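You operate a simulated robot arm through the tools that you are given. There is no shell and no other tool. Be economical: measure what you need, move in short steps, check, and stop when the job is done.

You are at the controls of a simulated robot arm. One attempt, no reset.

TASK
Prime the dry glue wheel; run the card on top of the glue unit through for a 10 mm stripe.
Fine: draw the sliding plate back; leave the card on it, the wheel down and the knob at 10 mm.

Only the result counts: the job must be done as asked and must still hold three seconds after the hand-in. Knocking over, shifting, dropping, spilling or breaking anything else fails it.

THE ROBOT
A 7-joint arm with a two-finger parallel gripper on a trunk, on a base that drives. Base frame: it is fixed to the floor where the robot stands at the start and does not move with it; the origin is under the middle of the robot, x ahead of it, y to its left, z up. Lengths are in m, angles in degrees, forces in N, time in s.
With the tool pointing down near the work surface it reaches from about 0.1 to 0.48 m from the robot's upright axis, wherever it stands. Its first joint turns from -166.0 to 166.0 degrees. Places, roughly: glue wheel [0.4, 0.2, 1]; prime wheel [0.6, 0, 1.1]; sliding plate [0.4, 0, 0.9]; stripe knob [0.4, 0.2, 1]; top of the sliding plate [0.4, 0, 0.9]; wheel lever [0.4, 0.3, 1.1]. Payload 1.57 kg.
The TCP is the grasp point between the finger pads, 0.03 m short of the fingertips. In the tool frame z runs along the fingers and y along their closing line. Largest opening 0.11 m; finger width 0.024, thickness 0.012; the body of the gripper, 0.048 by 0.112 m, starts 0.078 m behind the TCP.
Orientation is that of the tool frame in the base frame, as [roll, pitch, yaw] about the fixed x, y, z axes, in that order (R = Rz(yaw) Ry(pitch) Rx(roll)). With the fingers straight down and closing along the base's y, the tool's x points along the base's -x, its y along +y and its z along -z.

THE INTERFACE
- The arm moves only by the tool apply_moves. Its argument "rows" is a list of rows, each a list of 3 entries, a list of its own where there are three numbers: the finger opening in m, from 0 to 0.11, then the shift along the base's x, y, z in m, then the turn, a rotation vector about the base's x, y, z in degrees. In form: [[jaw, [dx, dy, dz], [rx, ry, rz]], ...]. A call has 1 to 10 rows; each row is the pose to reach, as a shift and turn from the pose commanded when the call began. Each row takes 0.2 s and may step no farther than 0.05 m and 8.6 degrees from the row before; otherwise, or with a gripper value out of range, the whole call is refused. A pose out of reach is approached as far as the arm can. The call stops where the force on the tool passes 40 N (or 10 N more than at its start, if that is more) or the arm is blocked; 0.2 s more then pass. Each finger travels about 0.045 m/s and halts on what it meets, pressing with about 43 N; the grip force reading is that of the motor and also rises with nothing between the fingers. The clock runs only during rows and for 0.2 s after the last one: add rows that repeat a pose to give the fingers time. The reply holds the time, the measured pose of the TCP, the force on the tool along the base axes, the opening and the grip force, in the units named above and with some noise, with the torque about the TCP (base axes, N m) and any sound that the robot's microphone picked up.
- Cameras (640 x 400 px; columns grow to the right, rows downward): "scene" is now at [0.0182, 0.1368, 1.5889]; the picture's right is [-0.22, -0.98, 0.00], its down [-0.69, 0.15, -0.71] and it looks along [0.69, -0.16, -0.70] (base axes); focal length 257 px, centre (320, 200). "wrist" rides on the gripper at [0.07, 0.016, -0.141] in the tool frame; the picture's right is [-0.23, 0.97, 0.00], its down [-0.86, -0.20, -0.48] and it looks along [-0.47, -0.11, 0.88] (tool axes); focal length 222 px, centre (320, 200). There is no depth. A picture from a camera that has moved, and an enlarged one, comes with that camera's place and axes in the base frame and with its lens.
- grab_frame(camera): a new picture of that camera. The clock stands still meanwhile.
- move_column(by): slides the trunk up (or, below 0, down) by that many m; the arm and the scene camera ride with it, the base frame stays. It gives what a move gives, with no picture.
- drive_base(legs): drives the robot by 1 to 6 legs, each [ahead, turn to the left] in m and degrees, along the robot's own axes; the way and the turn of a leg run together, so that a leg with both is an arc; at most 1.5 m and 180 degrees a leg. The arm and the cameras ride along, it lands a little off, and it stops where it bumps. It gives what a move gives.
- head_to(pan, tilt): turns the head with the scene camera to pan (to the left, within 155 degrees either way) and tilt (down, from -29 to 69), counted from straight ahead of the robot. It gives what a move gives.
- zoom(camera, box): a new picture of the part [left, top, right, bottom] of that camera's present view, enlarged. The clock stands still meanwhile.
- close_job(): hands the job in; it is judged then, once.

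Work in short steps. Places have to be worked out from the pictures, the camera data and where the tool is seen: move nearer, look again, correct. Check each grasp and each placing, and mend what went wrong. You have 120 turns and 98 pictures in all, those below and enlarged ones among them. Open the gripper and draw the arm clear of the work before you hand the job in, unless the task says otherwise; then end with one line.

The tools are called by a JSON object that holds its "api" and its "payload". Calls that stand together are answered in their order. apply_moves: Moves the arm, as the interface text tells. Its arguments: {"type":"object","properties":{"rows":{"type":"array","items":{"type":"array"}}},"required":["rows"]} The other tools are called the same way: move_column (by) slides the trunk up or down; drive_base (legs) drives the base; head_to (pan, tilt) turns the head that bears the scene camera; grab_frame (camera) takes a picture; zoom (camera, box) takes an enlarged picture of a part of a camera's view; close_job () hands the job in.

At the start:

```text
time: 0.0
eef_pos: [0.4909, 0.0209, 1.2957]
ee_rot: [179.9, -0.1, 180.0]
wrist_force: [-0.1, -0.6, -0.4]
moment: [-0.02, 0.01, 0.01]
width: 0.1099
grasp_force: 0.0
trunk travel left (down, up): [-0.525, 0.065]
robot x, y, heading: [-0.0013, 0.0008, -0.2]
head pan, tilt: [-12.7, 44.6]
```

scene: 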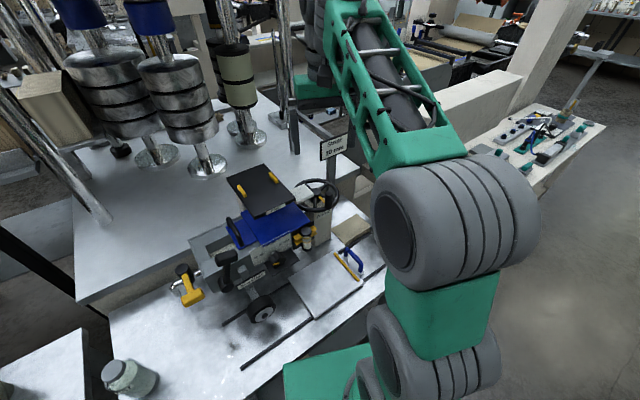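
wrist: 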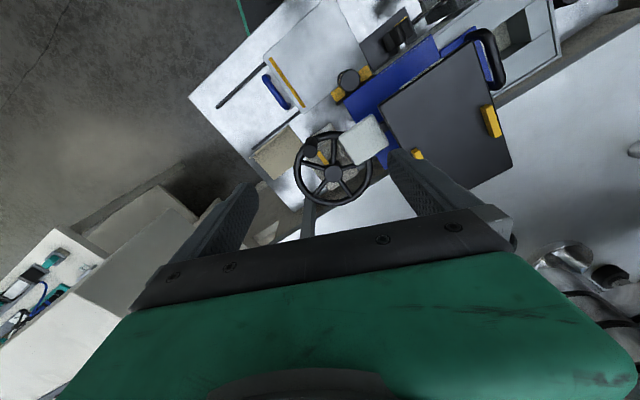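

The glue unit is ahead and left, with the arm partly blocking it. I'll zoom in on the unit from both cameras.

{"api": "zoom", "payload": {"camera": "scene", "box": [160, 120, 400, 370]}}

{"api": "zoom", "payload": {"camera": "wrist", "box": [180, 0, 580, 250]}}

```text
1.60 times, centred on (280, 245) of scene
camera zoom: at [0.0182, 0.1368, 1.5889], right [-0.22, -0.98, 0.0], down [-0.69, 0.15, -0.71], along [0.69, -0.16, -0.7], focal length 412 px, centre (384, 128)
```

zoom: 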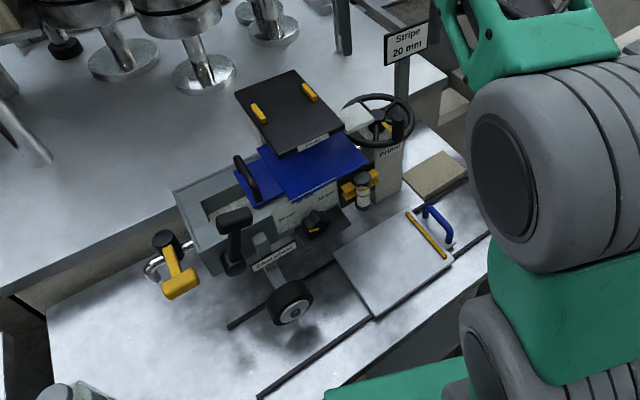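

```text
1.60 times, centred on (380, 125) of wrist
camera zoom: at [0.4209, 0.038, 1.4382], right [0.23, 0.97, 0.0], down [0.86, -0.2, 0.48], along [0.47, -0.11, -0.88], focal length 355 px, centre (224, 320)
```

zoom: 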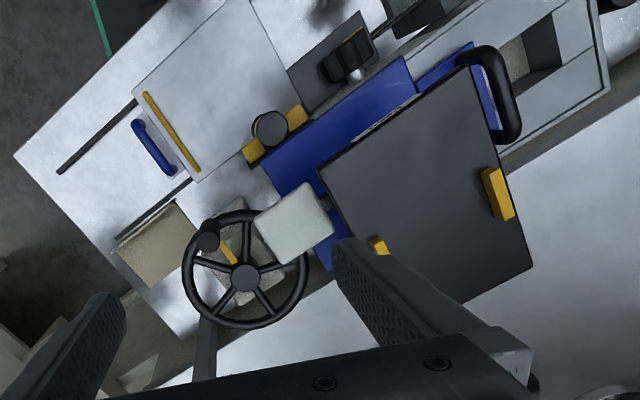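

I'll draw the tool back and left at the same height so the wrist camera looks at the unit from its front.

{"api": "apply_moves", "payload": {"rows": [[0.11, [-0.04, 0.02, 0], [0, 0, 0]], [0.11, [-0.08, 0.04, 0], [0, 0, 0]], [0.11, [-0.12, 0.06, 0.0], [0, 0, 0]], [0.11, [-0.16, 0.08, 0.0], [0, 0, 0]], [0.11, [-0.2, 0.1, 0.0], [0, 0, 0]], [0.11, [-0.24, 0.12, 0.0], [0, 0, 0]]]}}

{"api": "grab_frame", "payload": {"camera": "wrist"}}

{"api": "grab_frame", "payload": {"camera": "scene"}}

```text
time: 1.4
eef_pos: [0.2477, 0.1415, 1.2983]
ee_rot: [-180.0, 0.0, 179.9]
wrist_force: [-0.4, 0.2, -1.1]
moment: [0.0, 0.02, 0.02]
width: 0.11
grasp_force: 0.0
trunk travel left (down, up): [-0.525, 0.065]
robot x, y, heading: [-0.0019, 0.0032, 0.2]
head pan, tilt: [-12.7, 44.6]
```

```text
93 pictures are left
camera wrist: at [0.1787, 0.1579, 1.4398], right [0.23, 0.97, 0.0], down [0.86, -0.2, 0.48], along [0.47, -0.11, -0.88], focal length 222 px, centre (320, 200)
```

wrist: 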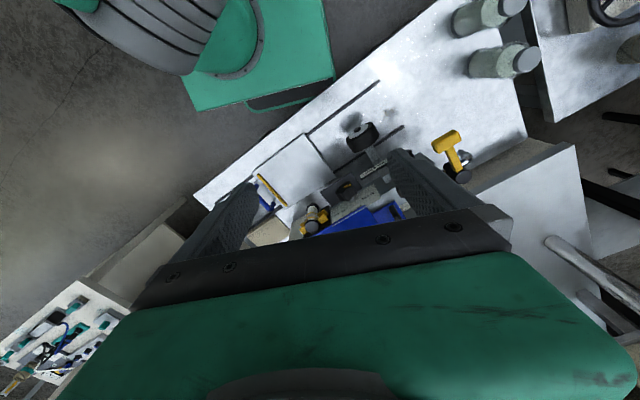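

```text
92 pictures are left
camera scene: at [0.0179, 0.1367, 1.5889], right [-0.22, -0.98, 0.0], down [-0.69, 0.15, -0.71], along [0.69, -0.16, -0.7], focal length 257 px, centre (320, 200)
```

scene: 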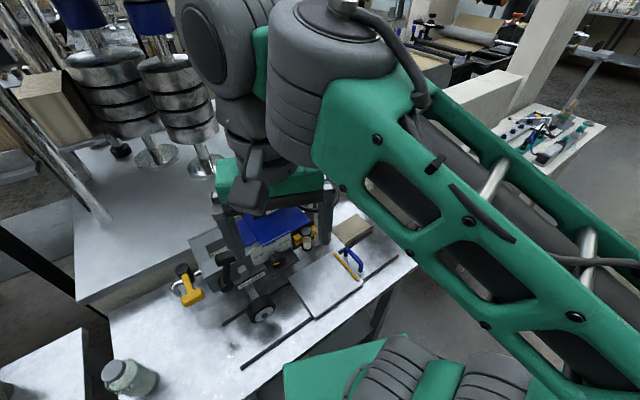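

The unit is rotated about 67° in the base frame. I'll move the arm to the right so the scene camera has a clear view.

{"api": "apply_moves", "payload": {"rows": [[0.11, [0.0, -0.05, 0], [0, 0, 0]], [0.11, [0, -0.1, 0], [0, 0, 0]], [0.11, [0, -0.15, 0.0], [0, 0, 0]], [0.11, [0, -0.2, 0.0], [0, 0, 0]], [0.11, [0, -0.25, 0.0], [0, 0, 0]], [0.11, [0, -0.3, 0.0], [0, 0, 0]], [0.11, [0, -0.35, 0.0], [0, 0, 0]], [0.11, [0, -0.4, 0.0], [0, 0, 0]]]}}

{"api": "zoom", "payload": {"camera": "scene", "box": [210, 150, 370, 250]}}

{"api": "zoom", "payload": {"camera": "scene", "box": [150, 220, 310, 320]}}

```text
time: 3.2
eef_pos: [0.2512, -0.261, 1.2948]
ee_rot: [179.9, 0.0, -180.0]
wrist_force: [0.4, 0.2, -0.5]
moment: [-0.01, 0.0, 0.0]
width: 0.1098
grasp_force: 0.1
trunk travel left (down, up): [-0.525, 0.065]
robot x, y, heading: [0.0029, 0.0009, 0.2]
head pan, tilt: [-12.7, 44.6]
```

```text
4.00 times, centred on (290, 200) of scene
camera zoom: at [0.0185, 0.1357, 1.589], right [-0.22, -0.98, 0.0], down [-0.69, 0.15, -0.71], along [0.69, -0.16, -0.7], focal length 1030 px, centre (440, 200)
```

zoom: 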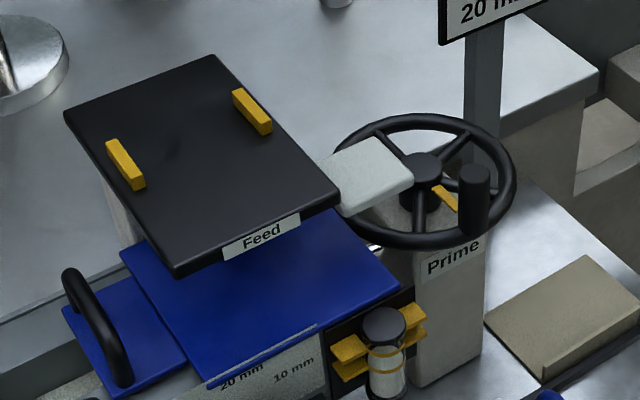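

```text
4.00 times, centred on (230, 270) of scene
camera zoom: at [0.0185, 0.1357, 1.589], right [-0.22, -0.98, 0.0], down [-0.69, 0.15, -0.71], along [0.69, -0.16, -0.7], focal length 1030 px, centre (680, -80)
```

zoom: 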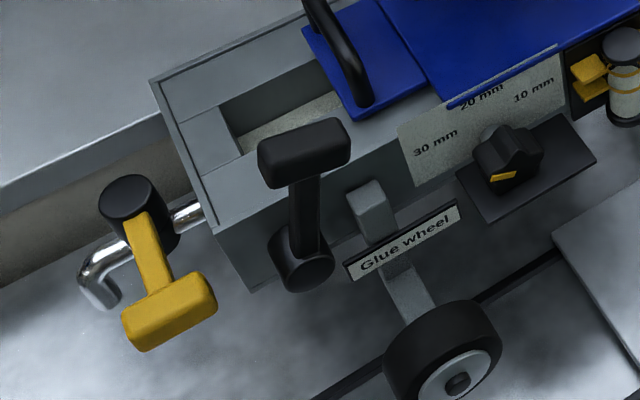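

Key parts are visible: Feed tray, blue sheets, prime wheel, black wheel lever, scaled stripe knob. I'll lower the trunk somewhat for a flatter view to understand the layering of the card.

{"api": "move_column", "payload": {"by": -0.25}}

{"api": "head_to", "payload": {"pan": 5, "tilt": 35}}

{"api": "grab_frame", "payload": {"camera": "scene"}}

```text
time: 5.8
eef_pos: [0.2498, -0.2585, 1.0449]
ee_rot: [179.9, 0.0, -179.9]
wrist_force: [-0.5, 0.1, 0.6]
moment: [-0.02, 0.01, -0.04]
width: 0.1098
grasp_force: 0.0
trunk travel left (down, up): [-0.275, 0.315]
robot x, y, heading: [-0.0035, 0.0014, -0.1]
head pan, tilt: [-12.7, 44.6]
```

```text
time: 6.6
eef_pos: [0.2515, -0.2592, 1.0445]
ee_rot: [-180.0, 0.0, 179.9]
wrist_force: [0.4, 0.2, 0.1]
moment: [0.0, 0.03, 0.01]
width: 0.1101
grasp_force: 0.0
trunk travel left (down, up): [-0.275, 0.315]
robot x, y, heading: [0.0013, -0.0009, 0.2]
head pan, tilt: [5.0, 35.0]
```

```text
89 pictures are left
camera scene: at [0.0263, 0.1623, 1.3532], right [0.09, -1.0, 0.0], down [-0.57, -0.05, -0.82], along [0.82, 0.07, -0.57], focal length 257 px, centre (320, 200)
```

scene: 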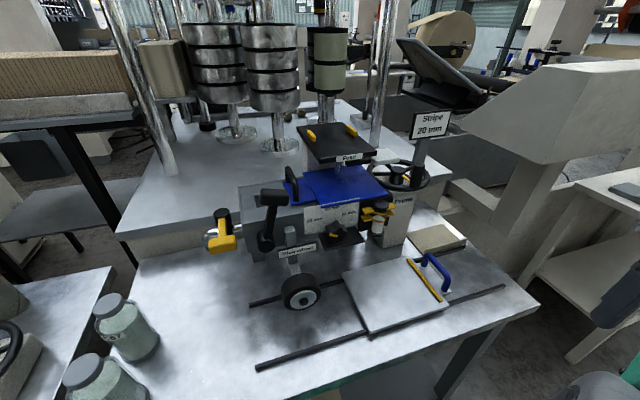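

{"api": "zoom", "payload": {"camera": "scene", "box": [260, 100, 460, 225]}}

{"api": "zoom", "payload": {"camera": "scene", "box": [190, 165, 390, 325]}}

```text
3.20 times, centred on (360, 162) of scene
camera zoom: at [0.0263, 0.1623, 1.3532], right [0.09, -1.0, 0.0], down [-0.57, -0.05, -0.82], along [0.82, 0.07, -0.57], focal length 824 px, centre (192, 320)
```

zoom: 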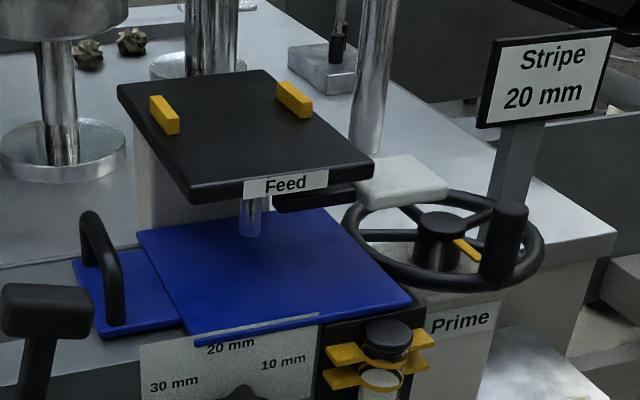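

```text
2.50 times, centred on (290, 245) of scene
camera zoom: at [0.0263, 0.1623, 1.3532], right [0.09, -1.0, 0.0], down [-0.57, -0.05, -0.82], along [0.82, 0.07, -0.57], focal length 644 px, centre (395, 88)
```

zoom: 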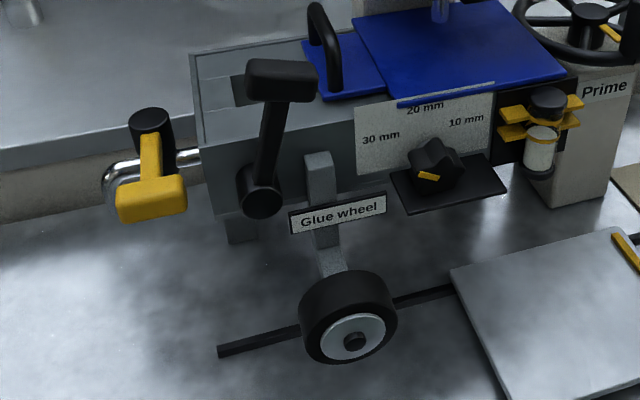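

The card seems to be the blue sheet lying on the tank, under the Feed tray. The machine's slide axis runs along about (0.40,-0.92). I'll raise the trunk and drive ~8 cm along that axis, then face the unit squarely.

{"api": "move_column", "payload": {"by": 0.25}}

{"api": "drive_base", "payload": {"legs": [[0, -66.5], [0.08, 0], [0, 90]]}}

{"api": "head_to", "payload": {"pan": 0, "tilt": 45}}

{"api": "grab_frame", "payload": {"camera": "scene"}}

{"api": "grab_frame", "payload": {"camera": "wrist"}}

```text
time: 9.2
eef_pos: [0.2501, -0.2594, 1.2948]
ee_rot: [179.9, 0.0, -180.0]
wrist_force: [0.0, -0.4, -0.5]
moment: [0.01, -0.03, 0.01]
width: 0.1101
grasp_force: 0.0
trunk travel left (down, up): [-0.525, 0.065]
robot x, y, heading: [-0.0005, 0.0013, 0.4]
head pan, tilt: [5.0, 35.0]
```

```text
time: 16.9
eef_pos: [0.3628, -0.2147, 1.2941]
ee_rot: [-180.0, 0.0, -157.5]
wrist_force: [-0.4, 0.3, -0.1]
moment: [-0.02, 0.02, -0.01]
width: 0.1101
grasp_force: 0.0
trunk travel left (down, up): [-0.525, 0.065]
robot x, y, heading: [0.0307, -0.0735, 22.5]
head pan, tilt: [5.0, 35.0]
```

```text
time: 17.6
eef_pos: [0.3624, -0.2138, 1.2947]
ee_rot: [179.9, 0.0, -157.5]
wrist_force: [0.3, 0.4, 0.0]
moment: [0.0, 0.01, 0.01]
width: 0.1097
grasp_force: 0.1
trunk travel left (down, up): [-0.525, 0.065]
robot x, y, heading: [0.0363, -0.0704, 22.3]
head pan, tilt: [0.0, 45.0]
```

```text
86 pictures are left
camera scene: at [-0.0095, 0.0796, 1.5884], right [0.38, -0.92, 0.0], down [-0.65, -0.27, -0.71], along [0.65, 0.27, -0.71], focal length 257 px, centre (320, 200)
```

scene: 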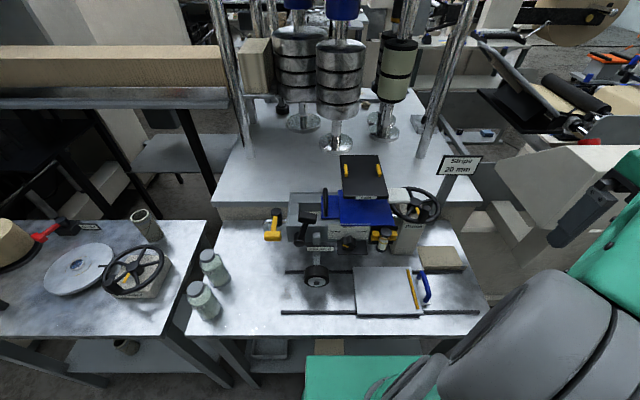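

```text
85 pictures are left
camera wrist: at [0.2918, -0.2256, 1.4373], right [-0.16, 0.99, 0.0], down [0.87, 0.14, 0.48], along [0.47, 0.08, -0.88], focal length 222 px, centre (320, 200)
```

wrist: 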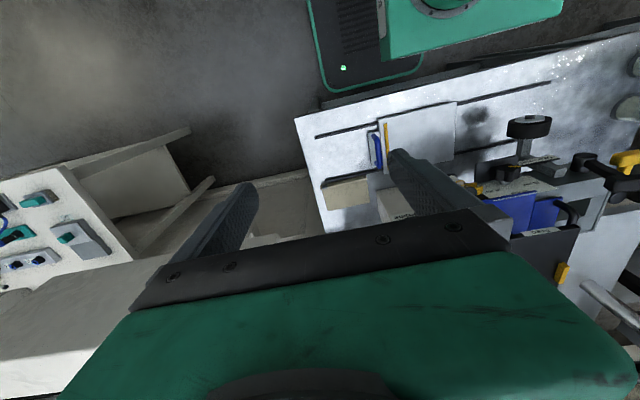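

The robot is now square to the unit. Zooming in on the main parts for measurement.

{"api": "zoom", "payload": {"camera": "scene", "box": [310, 145, 470, 245]}}

{"api": "zoom", "payload": {"camera": "scene", "box": [260, 200, 420, 300]}}

```text
4.00 times, centred on (390, 195) of scene
camera zoom: at [-0.0095, 0.0796, 1.5884], right [0.38, -0.92, 0.0], down [-0.65, -0.27, -0.71], along [0.65, 0.27, -0.71], focal length 1030 px, centre (40, 220)
```

zoom: 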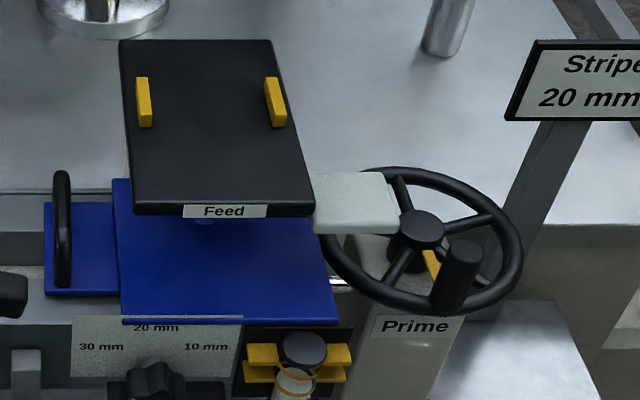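

```text
4.00 times, centred on (340, 250) of scene
camera zoom: at [-0.0095, 0.0796, 1.5884], right [0.38, -0.92, 0.0], down [-0.65, -0.27, -0.71], along [0.65, 0.27, -0.71], focal length 1030 px, centre (240, 0)
```

zoom: 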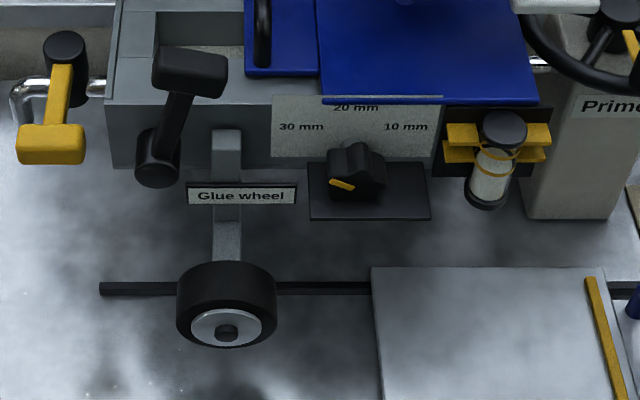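

Estimated card (blue sheet): 0.14 × 0.136 m at z≈1.07, mostly under the Feed tray (z≈1.15). I want a side view from the right with the wrist camera to confirm, so I turn the tool 85° and shift it.

{"api": "apply_moves", "payload": {"rows": [[0.11, [0.006, 0.012, -0.009], [0, 0, 8.5]], [0.11, [0.012, 0.024, -0.018], [0, 0, 17]], [0.11, [0.018, 0.036, -0.027], [0, 0, 25.5]], [0.11, [0.024, 0.048, -0.036], [0, 0, 34]], [0.11, [0.03, 0.06, -0.045], [0, 0, 42.5]], [0.11, [0.036, 0.072, -0.054], [0, 0, 51]], [0.11, [0.042, 0.084, -0.063], [0, 0, 59.5]], [0.11, [0.048, 0.096, -0.072], [0, 0, 68]], [0.11, [0.054, 0.108, -0.081], [0, 0, 76.5]], [0.11, [0.06, 0.118, -0.09], [0, 0, 85]]]}}

{"api": "grab_frame", "payload": {"camera": "wrist"}}

```text
time: 19.8
eef_pos: [0.4234, -0.0965, 1.2051]
ee_rot: [179.9, 0.0, -72.2]
wrist_force: [-1.1, 0.0, -0.1]
moment: [0.01, -0.03, -0.01]
width: 0.1101
grasp_force: 0.1
trunk travel left (down, up): [-0.525, 0.065]
robot x, y, heading: [0.0322, -0.0698, 22.4]
head pan, tilt: [0.0, 45.0]
```

```text
82 pictures are left
camera wrist: at [0.4284, -0.1674, 1.3477], right [-1.0, -0.08, 0.0], down [-0.07, 0.88, 0.48], along [-0.04, 0.48, -0.88], focal length 222 px, centre (320, 200)
```

wrist: 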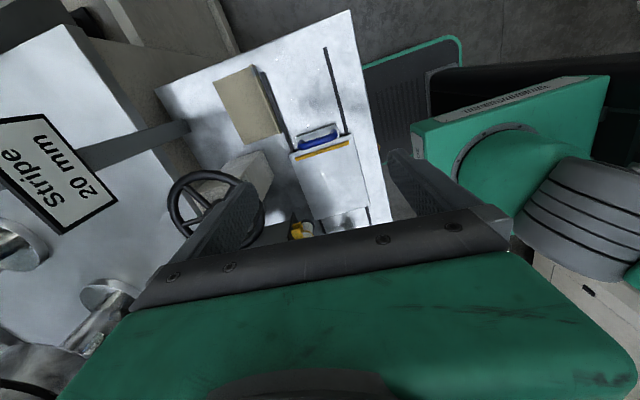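

The wrist view is blocked by the gripper at this angle. I'll park the arm at the robot's right side, then lower the trunk for a low frontal scene view.

{"api": "apply_moves", "payload": {"rows": [[0.11, [-0.036, -0.031, 0], [0, 0, 0]], [0.11, [-0.072, -0.062, 0], [0, 0, 0]], [0.11, [-0.108, -0.093, 0], [0, 0, 0]], [0.11, [-0.144, -0.124, 0], [0, 0, 0]], [0.11, [-0.18, -0.155, 0], [0, 0, 0]], [0.11, [-0.216, -0.186, 0], [0, 0, 0]], [0.11, [-0.252, -0.217, 0], [0, 0, 0]], [0.11, [-0.288, -0.248, 0], [0, 0, 0]], [0.11, [-0.324, -0.279, 0], [0, 0, 0]], [0.11, [-0.36, -0.31, 0], [0, 0, 0]]]}}

{"api": "move_column", "payload": {"by": -0.4}}

{"api": "head_to", "payload": {"pan": -5, "tilt": 15}}

{"api": "zoom", "payload": {"camera": "scene", "box": [220, 120, 460, 270]}}

```text
time: 22.0
eef_pos: [0.0621, -0.4055, 1.2072]
ee_rot: [-180.0, 0.1, -72.3]
wrist_force: [-0.1, 0.3, 0.5]
moment: [0.02, 0.0, 0.01]
width: 0.1101
grasp_force: 0.1
trunk travel left (down, up): [-0.525, 0.065]
robot x, y, heading: [0.0363, -0.073, 22.6]
head pan, tilt: [0.0, 45.0]
```

```text
time: 25.8
eef_pos: [0.0599, -0.4041, 0.8077]
ee_rot: [180.0, 0.0, -72.3]
wrist_force: [-0.5, -0.1, -0.6]
moment: [0.05, 0.04, -0.01]
width: 0.11
grasp_force: 0.0
trunk travel left (down, up): [-0.125, 0.465]
robot x, y, heading: [0.0303, -0.0738, 22.8]
head pan, tilt: [0.0, 45.0]
```

```text
time: 26.8
eef_pos: [0.0605, -0.4037, 0.8068]
ee_rot: [-179.9, 0.0, -72.4]
wrist_force: [0.3, 0.0, -0.7]
moment: [0.02, 0.01, -0.01]
width: 0.11
grasp_force: 0.2
trunk travel left (down, up): [-0.125, 0.465]
robot x, y, heading: [0.0317, -0.07, 22.8]
head pan, tilt: [-5.0, 15.0]
```

```text
2.67 times, centred on (340, 195) of scene
camera zoom: at [0.0044, 0.0765, 1.2351], right [0.3, -0.95, 0.0], down [-0.25, -0.08, -0.97], along [0.92, 0.29, -0.26], focal length 686 px, centre (267, 213)
```

zoom: 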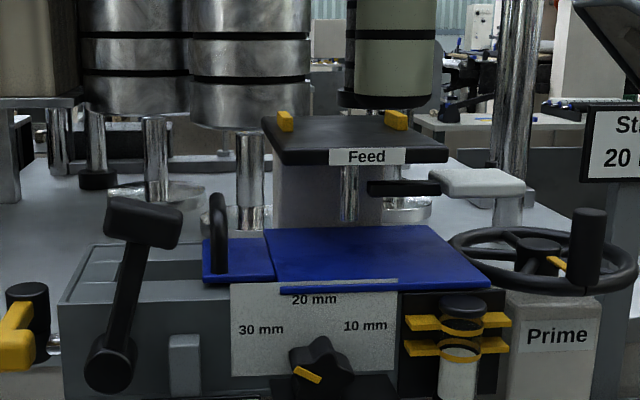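

{"api": "zoom", "payload": {"camera": "scene", "box": [290, 180, 410, 255]}}

{"api": "zoom", "payload": {"camera": "scene", "box": [310, 155, 430, 230]}}

```text
5.33 times, centred on (350, 218) of scene
camera zoom: at [0.0044, 0.0765, 1.2351], right [0.3, -0.95, 0.0], down [-0.25, -0.08, -0.97], along [0.92, 0.29, -0.26], focal length 1373 px, centre (160, 107)
```

zoom: 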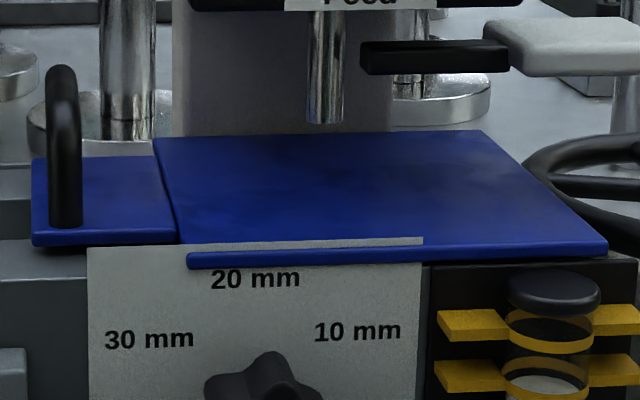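

```text
5.33 times, centred on (370, 192) of scene
camera zoom: at [0.0044, 0.0765, 1.2351], right [0.3, -0.95, 0.0], down [-0.25, -0.08, -0.97], along [0.92, 0.29, -0.26], focal length 1373 px, centre (53, 240)
```

zoom: 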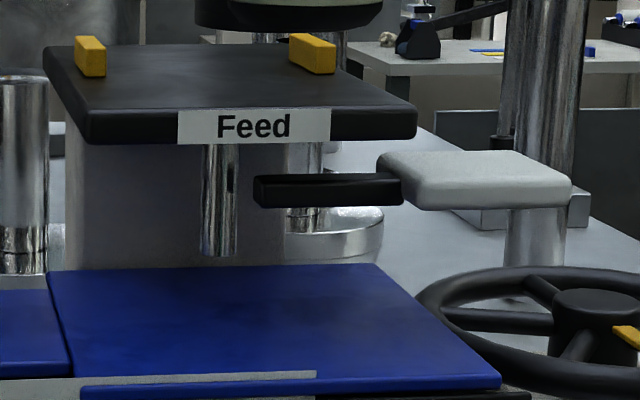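

{"api": "zoom", "payload": {"camera": "scene", "box": [292, 212, 340, 242]}}

{"api": "zoom", "payload": {"camera": "scene", "box": [352, 212, 412, 250]}}

```text
13.33 times, centred on (316, 227) of scene
camera zoom: at [0.0044, 0.0765, 1.2351], right [0.3, -0.95, 0.0], down [-0.25, -0.08, -0.97], along [0.92, 0.29, -0.26], focal length 3432 px, centre (373, -160)
```

zoom: 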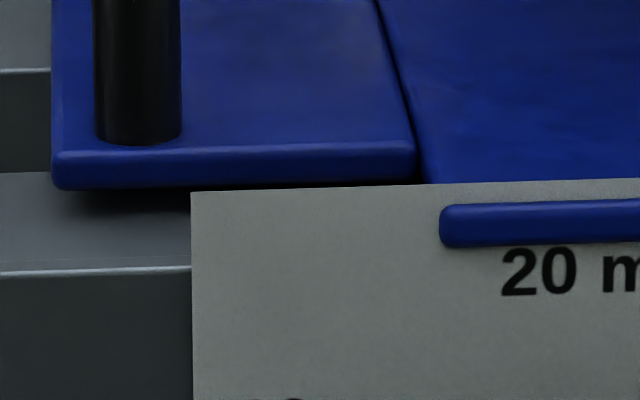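

```text
10.53 times, centred on (382, 231) of scene
camera zoom: at [0.0044, 0.0765, 1.2351], right [0.3, -0.95, 0.0], down [-0.25, -0.08, -0.97], along [0.92, 0.29, -0.26], focal length 2710 px, centre (-333, -126)
```

zoom: 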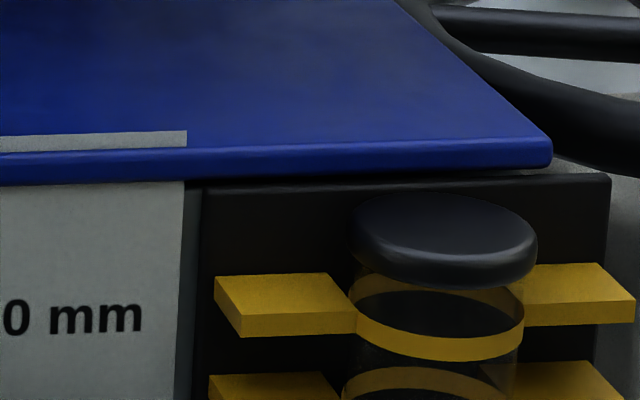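

The large blue slab interpenetrates the dial plate, so it may be a fixed cover rather than the card. I'll go back up and inspect the Feed tray top and the pad closely.

{"api": "move_column", "payload": {"by": 0.46}}

{"api": "head_to", "payload": {"pan": -5, "tilt": 48}}

{"api": "zoom", "payload": {"camera": "scene", "box": [320, 130, 440, 205]}}

{"api": "grab_frame", "payload": {"camera": "scene"}}

```text
refused: 0.46 is not a number from -0.4 to 0.4
```

```text
time: 27.8
eef_pos: [0.0603, -0.4048, 0.8073]
ee_rot: [179.9, 0.0, -72.4]
wrist_force: [-0.5, -0.1, 0.3]
moment: [0.01, -0.01, 0.0]
width: 0.1101
grasp_force: 0.1
trunk travel left (down, up): [-0.125, 0.465]
robot x, y, heading: [0.0319, -0.0707, 22.8]
head pan, tilt: [-5.0, 48.0]
```

```text
5.33 times, centred on (380, 168) of scene
camera zoom: at [-0.0094, 0.0721, 1.1843], right [0.3, -0.95, 0.0], down [-0.71, -0.22, -0.67], along [0.64, 0.2, -0.74], focal length 1373 px, centre (0, 373)
```

zoom: 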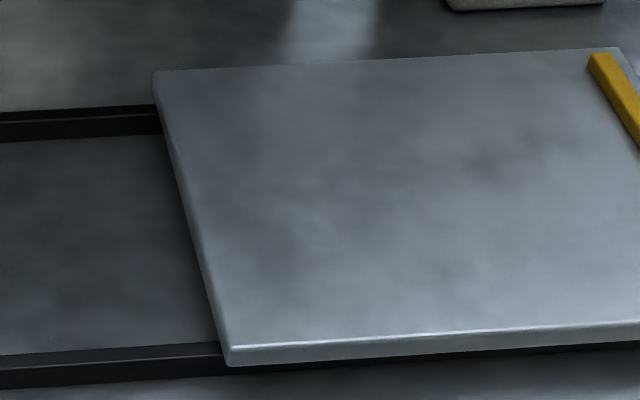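

```text
75 pictures are left
camera scene: at [-0.0094, 0.0721, 1.1843], right [0.3, -0.95, 0.0], down [-0.71, -0.22, -0.67], along [0.64, 0.2, -0.74], focal length 257 px, centre (320, 200)
```

scene: 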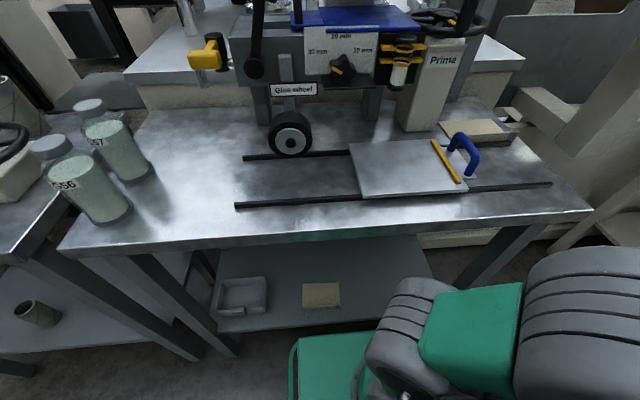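

{"api": "move_column", "payload": {"by": 0.4}}

{"api": "zoom", "payload": {"camera": "scene", "box": [300, 110, 460, 210]}}

```text
time: 31.6
eef_pos: [0.0614, -0.4045, 1.2077]
ee_rot: [-179.9, 0.0, -72.3]
wrist_force: [-0.1, 0.3, -0.1]
moment: [0.01, -0.03, 0.0]
width: 0.1099
grasp_force: 0.1
trunk travel left (down, up): [-0.525, 0.065]
robot x, y, heading: [0.0312, -0.0714, 22.7]
head pan, tilt: [-5.0, 48.0]
```

```text
4.00 times, centred on (380, 160) of scene
camera zoom: at [-0.0095, 0.0721, 1.5842], right [0.3, -0.95, 0.0], down [-0.71, -0.22, -0.67], along [0.64, 0.2, -0.74], focal length 1030 px, centre (80, 360)
```

zoom: 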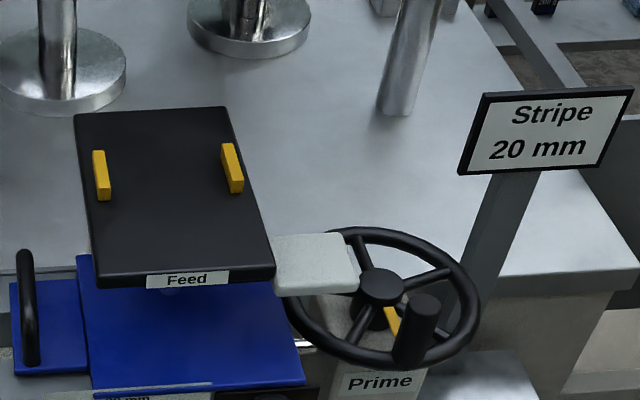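

I'll zoom hard on the Feed tray edges and the pad/bar to see layers.

{"api": "zoom", "payload": {"camera": "scene", "box": [316, 132, 396, 182]}}

{"api": "zoom", "payload": {"camera": "scene", "box": [356, 160, 420, 200]}}

{"api": "zoom", "payload": {"camera": "scene", "box": [250, 160, 378, 240]}}

```text
8.00 times, centred on (356, 157) of scene
camera zoom: at [-0.0095, 0.0721, 1.5842], right [0.3, -0.95, 0.0], down [-0.71, -0.22, -0.67], along [0.64, 0.2, -0.74], focal length 2059 px, centre (32, 544)
```

zoom: 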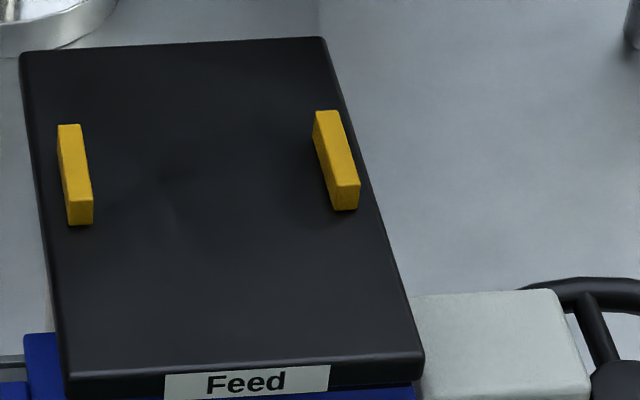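

```text
10.00 times, centred on (388, 180) of scene
camera zoom: at [-0.0095, 0.0721, 1.5842], right [0.3, -0.95, 0.0], down [-0.71, -0.22, -0.67], along [0.64, 0.2, -0.74], focal length 2574 px, centre (-360, 400)
```

zoom: 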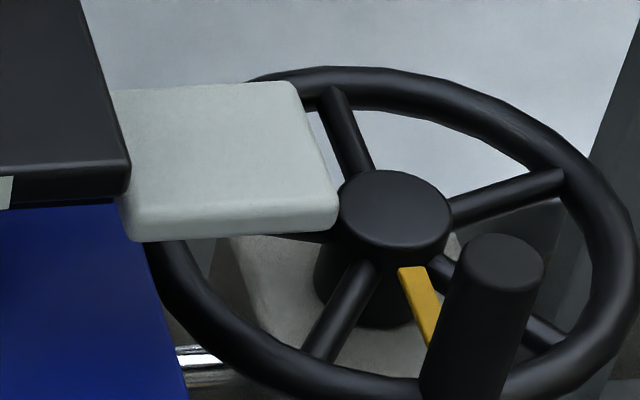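

```text
5.00 times, centred on (314, 200) of scene
camera zoom: at [-0.0095, 0.0721, 1.5842], right [0.3, -0.95, 0.0], down [-0.71, -0.22, -0.67], along [0.64, 0.2, -0.74], focal length 1287 px, centre (350, 200)
```

zoom: 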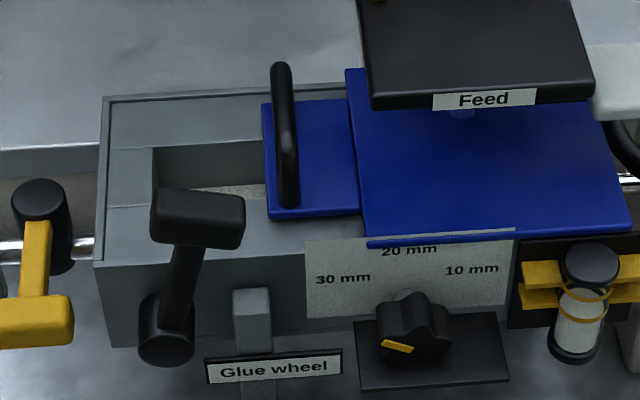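

The slab question needs a lower and side perspective; also I need the knob's axis. I'll lower the trunk again and zoom at the knob and the lever area.

{"api": "move_column", "payload": {"by": -0.4}}

{"api": "head_to", "payload": {"pan": 8, "tilt": 22}}

{"api": "zoom", "payload": {"camera": "scene", "box": [270, 170, 430, 270]}}

{"api": "zoom", "payload": {"camera": "scene", "box": [355, 200, 435, 250]}}

```text
time: 35.4
eef_pos: [0.0619, -0.4048, 0.8073]
ee_rot: [180.0, -0.1, -72.4]
wrist_force: [-0.2, 0.5, 0.1]
moment: [-0.03, 0.0, 0.0]
width: 0.1101
grasp_force: 0.0
trunk travel left (down, up): [-0.125, 0.465]
robot x, y, heading: [0.0312, -0.0706, 22.6]
head pan, tilt: [-5.0, 48.0]
```

```text
time: 36.3
eef_pos: [0.0609, -0.4038, 0.8079]
ee_rot: [179.9, 0.0, -72.5]
wrist_force: [-0.7, 0.1, 0.6]
moment: [0.02, 0.01, -0.02]
width: 0.1101
grasp_force: 0.1
trunk travel left (down, up): [-0.125, 0.465]
robot x, y, heading: [0.0295, -0.0695, 22.7]
head pan, tilt: [8.0, 22.0]
```

```text
4.00 times, centred on (350, 220) of scene
camera zoom: at [-0.0047, 0.0955, 1.2237], right [0.51, -0.86, 0.0], down [-0.32, -0.19, -0.93], along [0.8, 0.47, -0.38], focal length 1030 px, centre (200, 120)
```

zoom: 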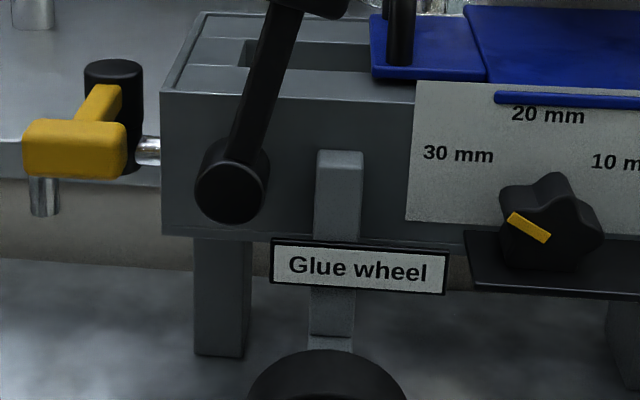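

```text
8.00 times, centred on (395, 225) of scene
camera zoom: at [-0.0047, 0.0955, 1.2237], right [0.51, -0.86, 0.0], down [-0.32, -0.19, -0.93], along [0.8, 0.47, -0.38], focal length 2059 px, centre (-280, 0)
```

zoom: 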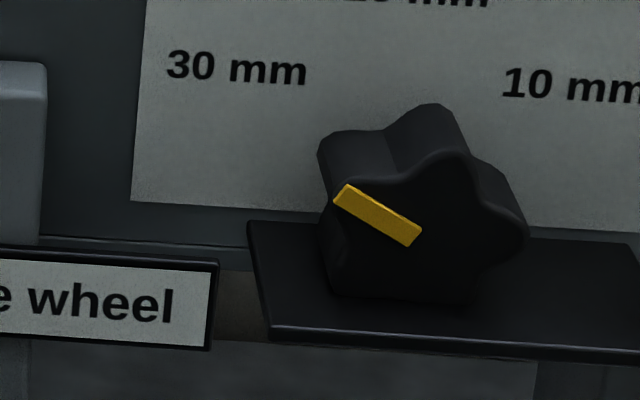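

The knob has a horizontal axis facing the robot, and its yellow pointer is at "30 mm", so it needs 120° clockwise. The ledge below forbids a frontal grip, so I'll grip it from above with the tool vertical (fingers left/right) and roll the tool around the knob's axis. First I raise the trunk and go above the knob.

{"api": "move_column", "payload": {"by": 0.4}}

{"api": "apply_moves", "payload": {"rows": [[0.11, [0.025, 0.04, 0], [0, 0, -8.5]], [0.11, [0.05, 0.08, 0], [0, 0, -17]], [0.11, [0.075, 0.12, 0], [0, 0, -25.5]], [0.11, [0.1, 0.16, 0], [0, 0, -34]], [0.11, [0.125, 0.2, 0], [0, 0, -42.5]], [0.11, [0.15, 0.24, 0], [0, 0, -51]], [0.11, [0.175, 0.28, 0.0], [0, 0, -59.5]], [0.11, [0.2, 0.32, 0.0], [0, 0, -68]], [0.11, [0.225, 0.36, 0.0], [0, 0, -76.5]], [0.11, [0.25, 0.4, 0.0], [0, 0, -85]]]}}

{"api": "apply_moves", "payload": {"rows": [[0.11, [0.016, 0.04, 0], [0, 0, 0]], [0.11, [0.032, 0.08, 0], [0, 0, 0]], [0.11, [0.048, 0.12, 0], [0, 0, 0]], [0.11, [0.063, 0.16, 0], [0, 0, 0]]]}}

{"api": "grab_frame", "payload": {"camera": "wrist"}}

```text
time: 40.1
eef_pos: [0.0612, -0.4049, 1.2077]
ee_rot: [180.0, -0.1, -72.5]
wrist_force: [-0.7, -0.6, -0.2]
moment: [-0.01, -0.01, 0.02]
width: 0.11
grasp_force: 0.1
trunk travel left (down, up): [-0.525, 0.065]
robot x, y, heading: [0.0289, -0.068, 22.7]
head pan, tilt: [8.0, 22.0]
```

```text
time: 42.1
eef_pos: [0.2516, -0.1314, 1.2081]
ee_rot: [-177.7, 0.9, -162.0]
wrist_force: [-0.1, -0.5, 0.7]
moment: [0.0, -0.02, 0.0]
width: 0.11
grasp_force: 0.1
out of reach, approached as far as the arm can: row 5, 6, 7, 8
trunk travel left (down, up): [-0.525, 0.065]
robot x, y, heading: [0.0304, -0.0666, 22.8]
head pan, tilt: [8.0, 22.0]
stopped in row 9: the arm was blocked; the commanded pose is now the measured one
```

```text
time: 42.6
eef_pos: [0.2515, -0.1368, 1.2085]
ee_rot: [-177.6, 1.0, -179.5]
wrist_force: [0.3, -0.2, -0.2]
moment: [-0.04, 0.04, 0.0]
width: 0.1098
grasp_force: 0.0
trunk travel left (down, up): [-0.525, 0.065]
robot x, y, heading: [0.0323, -0.0733, 23.0]
head pan, tilt: [8.0, 22.0]
stopped in row 2: the arm was blocked; the commanded pose is now the measured one
```

```text
68 pictures are left
camera wrist: at [0.1786, -0.1143, 1.349], right [0.22, 0.97, -0.04], down [0.85, -0.17, 0.5], along [0.48, -0.14, -0.86], focal length 222 px, centre (320, 200)
```

wrist: 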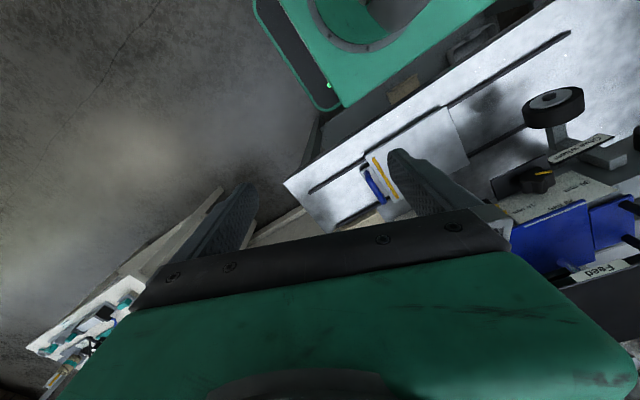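

The arm got blocked too close to the trunk. I'll move outward along +Q first, then left, restoring the yaw.

{"api": "apply_moves", "payload": {"rows": [[0.11, [0.037, 0.015, 0], [0, 0, 0]], [0.11, [0.074, 0.031, 0], [0, 0, 0]], [0.11, [0.111, 0.046, 0], [0, 0, 0]], [0.11, [0.148, 0.061, 0], [0, 0, 4]], [0.11, [0.148, 0.061, 0], [0, 0, 12]], [0.11, [0.148, 0.061, 0.0], [0, 0, 20]]]}}

```text
time: 43.0
eef_pos: [0.2582, -0.177, 1.212]
ee_rot: [-177.2, 1.2, 163.2]
wrist_force: [0.2, 0.5, -0.2]
moment: [-0.03, 0.03, -0.01]
width: 0.1099
grasp_force: 0.0
trunk travel left (down, up): [-0.525, 0.065]
robot x, y, heading: [0.0334, -0.0682, 22.6]
head pan, tilt: [8.0, 22.0]
stopped in row 2: the arm was blocked; the commanded pose is now the measured one
```

A joint seems stuck near a limit. I'll back out to the right/outward while unwinding yaw positively.

{"api": "apply_moves", "payload": {"rows": [[0.11, [0.02, -0.03, 0], [0, 0, 8]], [0.11, [0.04, -0.06, 0], [0, 0, 16]], [0.11, [0.06, -0.09, 0], [0, 0, 24]], [0.11, [0.08, -0.1, 0], [0, 0, 32]], [0.11, [0.1, -0.1, 0], [0, 0, 39]]]}}

{"api": "head_to", "payload": {"pan": -25, "tilt": 50}}

{"api": "grab_frame", "payload": {"camera": "scene"}}

```text
time: 44.2
eef_pos: [0.3589, -0.2752, 1.2107]
ee_rot: [-177.3, 1.2, -157.5]
wrist_force: [-0.8, 0.2, -0.4]
moment: [0.05, -0.03, -0.01]
width: 0.1102
grasp_force: 0.1
trunk travel left (down, up): [-0.525, 0.065]
robot x, y, heading: [0.0302, -0.071, 22.6]
head pan, tilt: [8.0, 22.0]
```

```text
time: 45.2
eef_pos: [0.3581, -0.2764, 1.2115]
ee_rot: [-177.2, 1.2, -157.7]
wrist_force: [-0.7, 0.0, 0.0]
moment: [-0.01, -0.03, -0.04]
width: 0.1099
grasp_force: 0.0
trunk travel left (down, up): [-0.525, 0.065]
robot x, y, heading: [0.036, -0.0732, 22.5]
head pan, tilt: [-25.0, 50.0]
```

```text
67 pictures are left
camera scene: at [-0.0076, 0.0451, 1.5815], right [-0.04, -1.0, 0.0], down [-0.76, 0.03, -0.64], along [0.64, -0.03, -0.77], focal length 257 px, centre (320, 200)
```

scene: 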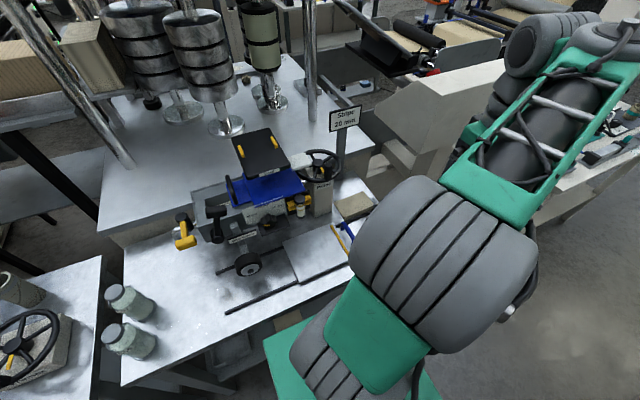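

Unwound. Now sweep left in front of the unit to above the knob, also straightening the tool.

{"api": "apply_moves", "payload": {"rows": [[0.11, [0.01, 0.045, 0], [2.1, 2.2, 0]], [0.11, [0.02, 0.09, 0], [2.1, 2.2, 0]], [0.11, [0.03, 0.135, 0], [2.1, 2.2, 0]], [0.11, [0.038, 0.18, 0], [2.1, 2.2, 0]], [0.11, [0.038, 0.225, 0], [2.1, 2.2, 0]], [0.11, [0.036, 0.27, 0.0], [2.1, 2.2, 0]], [0.11, [0.034, 0.315, 0.0], [2.1, 2.2, 0]], [0.11, [0.032, 0.36, 0.0], [2.1, 2.2, 0]], [0.11, [0.031, 0.4, 0.0], [2.1, 2.2, 0]], [0.11, [0.031, 0.435, 0.0], [2.1, 2.2, 0]]]}}

{"api": "grab_frame", "payload": {"camera": "wrist"}}

```text
time: 47.4
eef_pos: [0.3911, 0.1591, 1.2106]
ee_rot: [179.9, -0.1, -157.7]
wrist_force: [0.5, -0.2, 0.1]
moment: [0.03, 0.01, 0.03]
width: 0.11
grasp_force: 0.1
trunk travel left (down, up): [-0.525, 0.065]
robot x, y, heading: [0.029, -0.0702, 22.5]
head pan, tilt: [-25.0, 50.0]
```

```text
66 pictures are left
camera wrist: at [0.3207, 0.1482, 1.3538], right [-0.16, 0.99, 0.0], down [0.87, 0.14, 0.48], along [0.47, 0.08, -0.88], focal length 222 px, centre (320, 200)
```

wrist: 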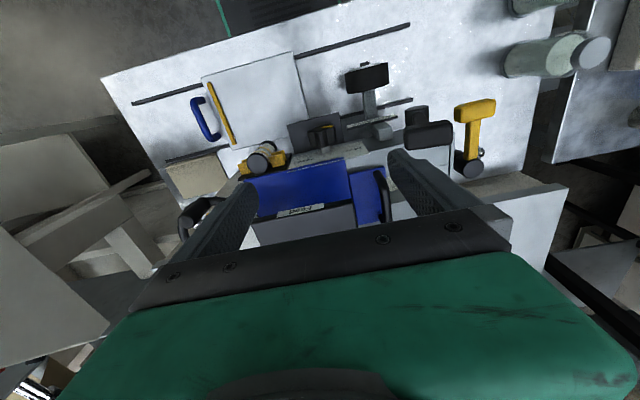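

{"api": "zoom", "payload": {"camera": "wrist", "box": [230, 90, 430, 215]}}

```text
3.20 times, centred on (330, 152) of wrist
camera zoom: at [0.3207, 0.1482, 1.3538], right [-0.16, 0.99, 0.0], down [0.87, 0.14, 0.48], along [0.47, 0.08, -0.88], focal length 711 px, centre (288, 352)
```

zoom: 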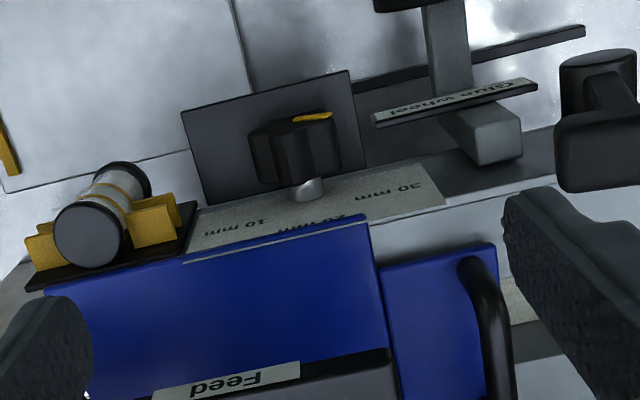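

Knob axis ≈ P −0.003, z 1.027, body Q 0.405–0.435. I'll narrow the fingers, descend around it with a 10° left lean, then check before gripping.

{"api": "apply_moves", "payload": {"rows": [[0.06, [-0.0108, 0.0075, -0.02], [0, 0, 0]], [0.06, [-0.0108, 0.0075, -0.04], [0, 0, 0]], [0.06, [-0.0108, 0.0075, -0.06], [-4, -1.7, 0]], [0.06, [-0.0108, 0.0075, -0.08], [-9.24, -3.83, 0]], [0.06, [-0.0108, 0.0075, -0.1], [-9.24, -3.83, 0]], [0.06, [-0.0108, 0.0075, -0.12], [-9.24, -3.83, 0]], [0.06, [-0.0108, 0.0075, -0.14], [-9.24, -3.83, 0]], [0.06, [-0.0108, 0.0075, -0.1566], [-9.24, -3.83, 0]]]}}

{"api": "zoom", "payload": {"camera": "wrist", "box": [160, 60, 480, 260]}}

```text
time: 49.2
eef_pos: [0.379, 0.1644, 1.0559]
ee_rot: [-170.1, 0.0, -157.8]
wrist_force: [0.0, 0.3, -0.8]
moment: [-0.03, 0.0, -0.02]
width: 0.06
grasp_force: 0.1
trunk travel left (down, up): [-0.525, 0.065]
robot x, y, heading: [0.0306, -0.0726, 22.8]
head pan, tilt: [-25.0, 50.0]
```

```text
2.00 times, centred on (320, 160) of wrist
camera zoom: at [0.2985, 0.1768, 1.1921], right [-0.15, 0.97, -0.17], down [0.83, 0.22, 0.51], along [0.53, -0.06, -0.85], focal length 444 px, centre (320, 280)
```

zoom: 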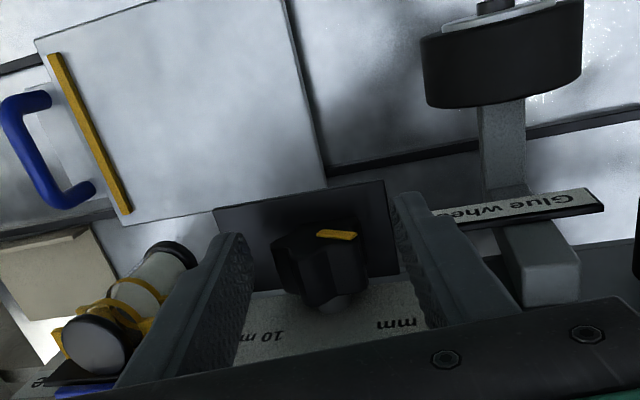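

The knob sits between the fingers. Closing on it.

{"api": "apply_moves", "payload": {"rows": [[0.03, [0, 0, 0], [0, 0, 0]], [0.03, [0, 0, 0], [0, 0, 0]], [0.03, [0, 0, 0], [0, 0, 0]]]}}

{"api": "zoom", "payload": {"camera": "wrist", "box": [240, 100, 400, 200]}}

```text
time: 50.0
eef_pos: [0.3794, 0.1646, 1.0553]
ee_rot: [-170.1, 0.0, -157.8]
wrist_force: [5.7, -10.8, 2.3]
moment: [-0.4, -0.08, -0.02]
width: 0.0406
grasp_force: 6.2
trunk travel left (down, up): [-0.525, 0.065]
robot x, y, heading: [0.031, -0.0742, 22.5]
head pan, tilt: [-25.0, 50.0]
```

```text
4.00 times, centred on (320, 150) of wrist
camera zoom: at [0.2991, 0.1755, 1.1923], right [-0.15, 0.97, -0.17], down [0.83, 0.22, 0.51], along [0.53, -0.06, -0.85], focal length 888 px, centre (320, 400)
```

zoom: 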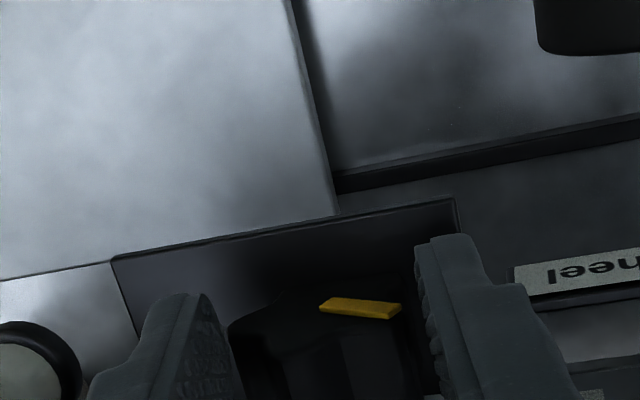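

The +P finger touches first (about 12 N sideways). I'll shift 2 mm toward +P and close fully.

{"api": "apply_moves", "payload": {"rows": [[0.03, [0.0008, -0.0018, 0], [0, 0, 0]], [0.025, [0.0008, -0.0018, 0], [0, 0, 0]], [0.025, [0.0008, -0.0018, 0], [0, 0, 0]]]}}

```text
time: 50.8
eef_pos: [0.38, 0.1622, 1.0555]
ee_rot: [-170.1, 0.1, -157.7]
wrist_force: [2.8, -9.0, 3.0]
moment: [-0.24, -0.25, 0.27]
width: 0.0382
grasp_force: 27.5
trunk travel left (down, up): [-0.525, 0.065]
robot x, y, heading: [0.0285, -0.0709, 22.5]
head pan, tilt: [-25.0, 50.0]
```

Gripped at 38 mm. Rolling the tool 45° clockwise about the knob axis.

{"api": "apply_moves", "payload": {"rows": [[0.025, [0.0014, -0.0034, 0.0004], [6.93, 2.87, 0]], [0.025, [0.0028, -0.0067, 0.0003], [13.86, 5.74, 0]], [0.025, [0.0042, -0.0101, -0.0002], [20.8, 8.6, 0]], [0.025, [0.0055, -0.0133, -0.0013], [27.7, 11.5, 0]], [0.025, [0.0068, -0.0164, -0.0027], [34.65, 14.4, 0]], [0.025, [0.008, -0.0193, -0.0046], [41.6, 17.2, 0]]]}}

{"api": "grab_frame", "payload": {"camera": "wrist"}}

```text
time: 52.2
eef_pos: [0.3882, 0.1411, 1.0497]
ee_rot: [144.8, -0.4, -157.7]
wrist_force: [-2.4, -20.7, -5.6]
moment: [-0.82, 0.61, 0.24]
width: 0.0381
grasp_force: 43.6
trunk travel left (down, up): [-0.525, 0.065]
robot x, y, heading: [0.0279, -0.0746, 22.3]
head pan, tilt: [-25.0, 50.0]
```

```text
62 pictures are left
camera wrist: at [0.3497, 0.0533, 1.1755], right [-0.09, 0.82, 0.56], down [0.96, -0.08, 0.27], along [0.27, 0.56, -0.78], focal length 222 px, centre (320, 200)
```

wrist: 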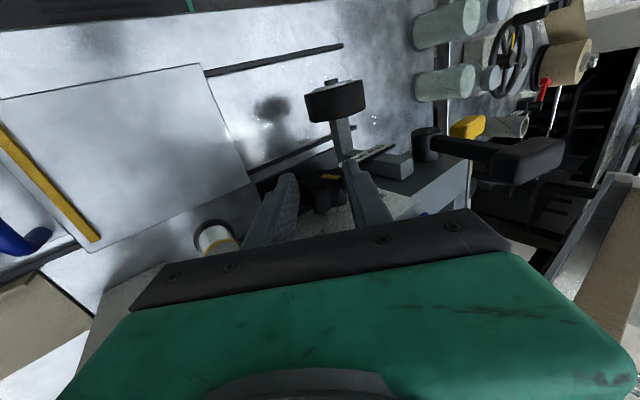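

The pointer turned with the grip. Release, back off along the tool axis, and roll back for the second stroke.

{"api": "apply_moves", "payload": {"rows": [[0.05, [0, 0, 0], [0, 0, 0]], [0.054, [0, 0, 0], [0, 0, 0]], [0.054, [0.0099, -0.0239, 0.0369], [0, 0, 0]], [0.054, [0.0067, -0.0163, 0.0419], [-6.93, -2.87, 0]], [0.054, [0.0034, -0.0082, 0.0457], [-13.86, -5.74, 0]], [0.054, [-0.0001, 0.0003, 0.0484], [-20.8, -8.6, 0]], [0.056, [-0.0037, 0.009, 0.0498], [-27.7, -11.5, 0]], [0.056, [-0.0074, 0.0178, 0.05], [-34.65, -14.4, 0]], [0.056, [-0.011, 0.0266, 0.049], [-41.6, -17.2, 0]]]}}

{"api": "zoom", "payload": {"camera": "wrist", "box": [240, 90, 400, 190]}}

```text
time: 54.2
eef_pos: [0.3755, 0.1732, 1.0982]
ee_rot: [-169.9, -0.1, -157.5]
wrist_force: [-0.2, -0.3, 0.0]
moment: [0.0, 0.03, -0.01]
width: 0.0557
grasp_force: 0.0
trunk travel left (down, up): [-0.525, 0.065]
robot x, y, heading: [0.0328, -0.0715, 22.6]
head pan, tilt: [-25.0, 50.0]
```

```text
4.00 times, centred on (320, 140) of wrist
camera zoom: at [0.2962, 0.1837, 1.2354], right [-0.16, 0.97, -0.17], down [0.83, 0.22, 0.5], along [0.53, -0.06, -0.85], focal length 888 px, centre (320, 440)
```

zoom: 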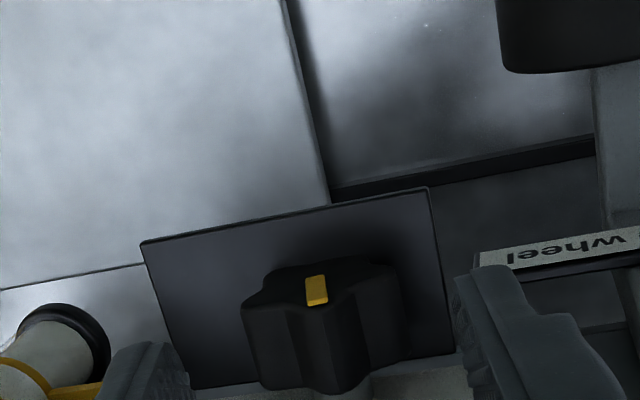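

Pointer is now around vertical (20 mm). Second stroke: go in and grip again.

{"api": "apply_moves", "payload": {"rows": [[0.056, [0.0016, -0.004, -0.022], [0, 0, 0]], [0.056, [0.0033, -0.008, -0.0443], [0, 0, 0]], [0.03, [0.0033, -0.008, -0.0443], [0, 0, 0]], [0.025, [0.0033, -0.008, -0.0443], [0, 0, 0]], [0.025, [0.0033, -0.008, -0.0443], [0, 0, 0]], [0.025, [0.0033, -0.008, -0.0443], [0, 0, 0]]]}}

```text
time: 55.6
eef_pos: [0.3813, 0.1652, 1.0548]
ee_rot: [-170.1, 0.1, -157.6]
wrist_force: [-2.9, 8.8, 0.1]
moment: [0.52, -0.51, 0.81]
width: 0.0395
grasp_force: 39.9
trunk travel left (down, up): [-0.525, 0.065]
robot x, y, heading: [0.0308, -0.0696, 22.7]
head pan, tilt: [-25.0, 50.0]
```

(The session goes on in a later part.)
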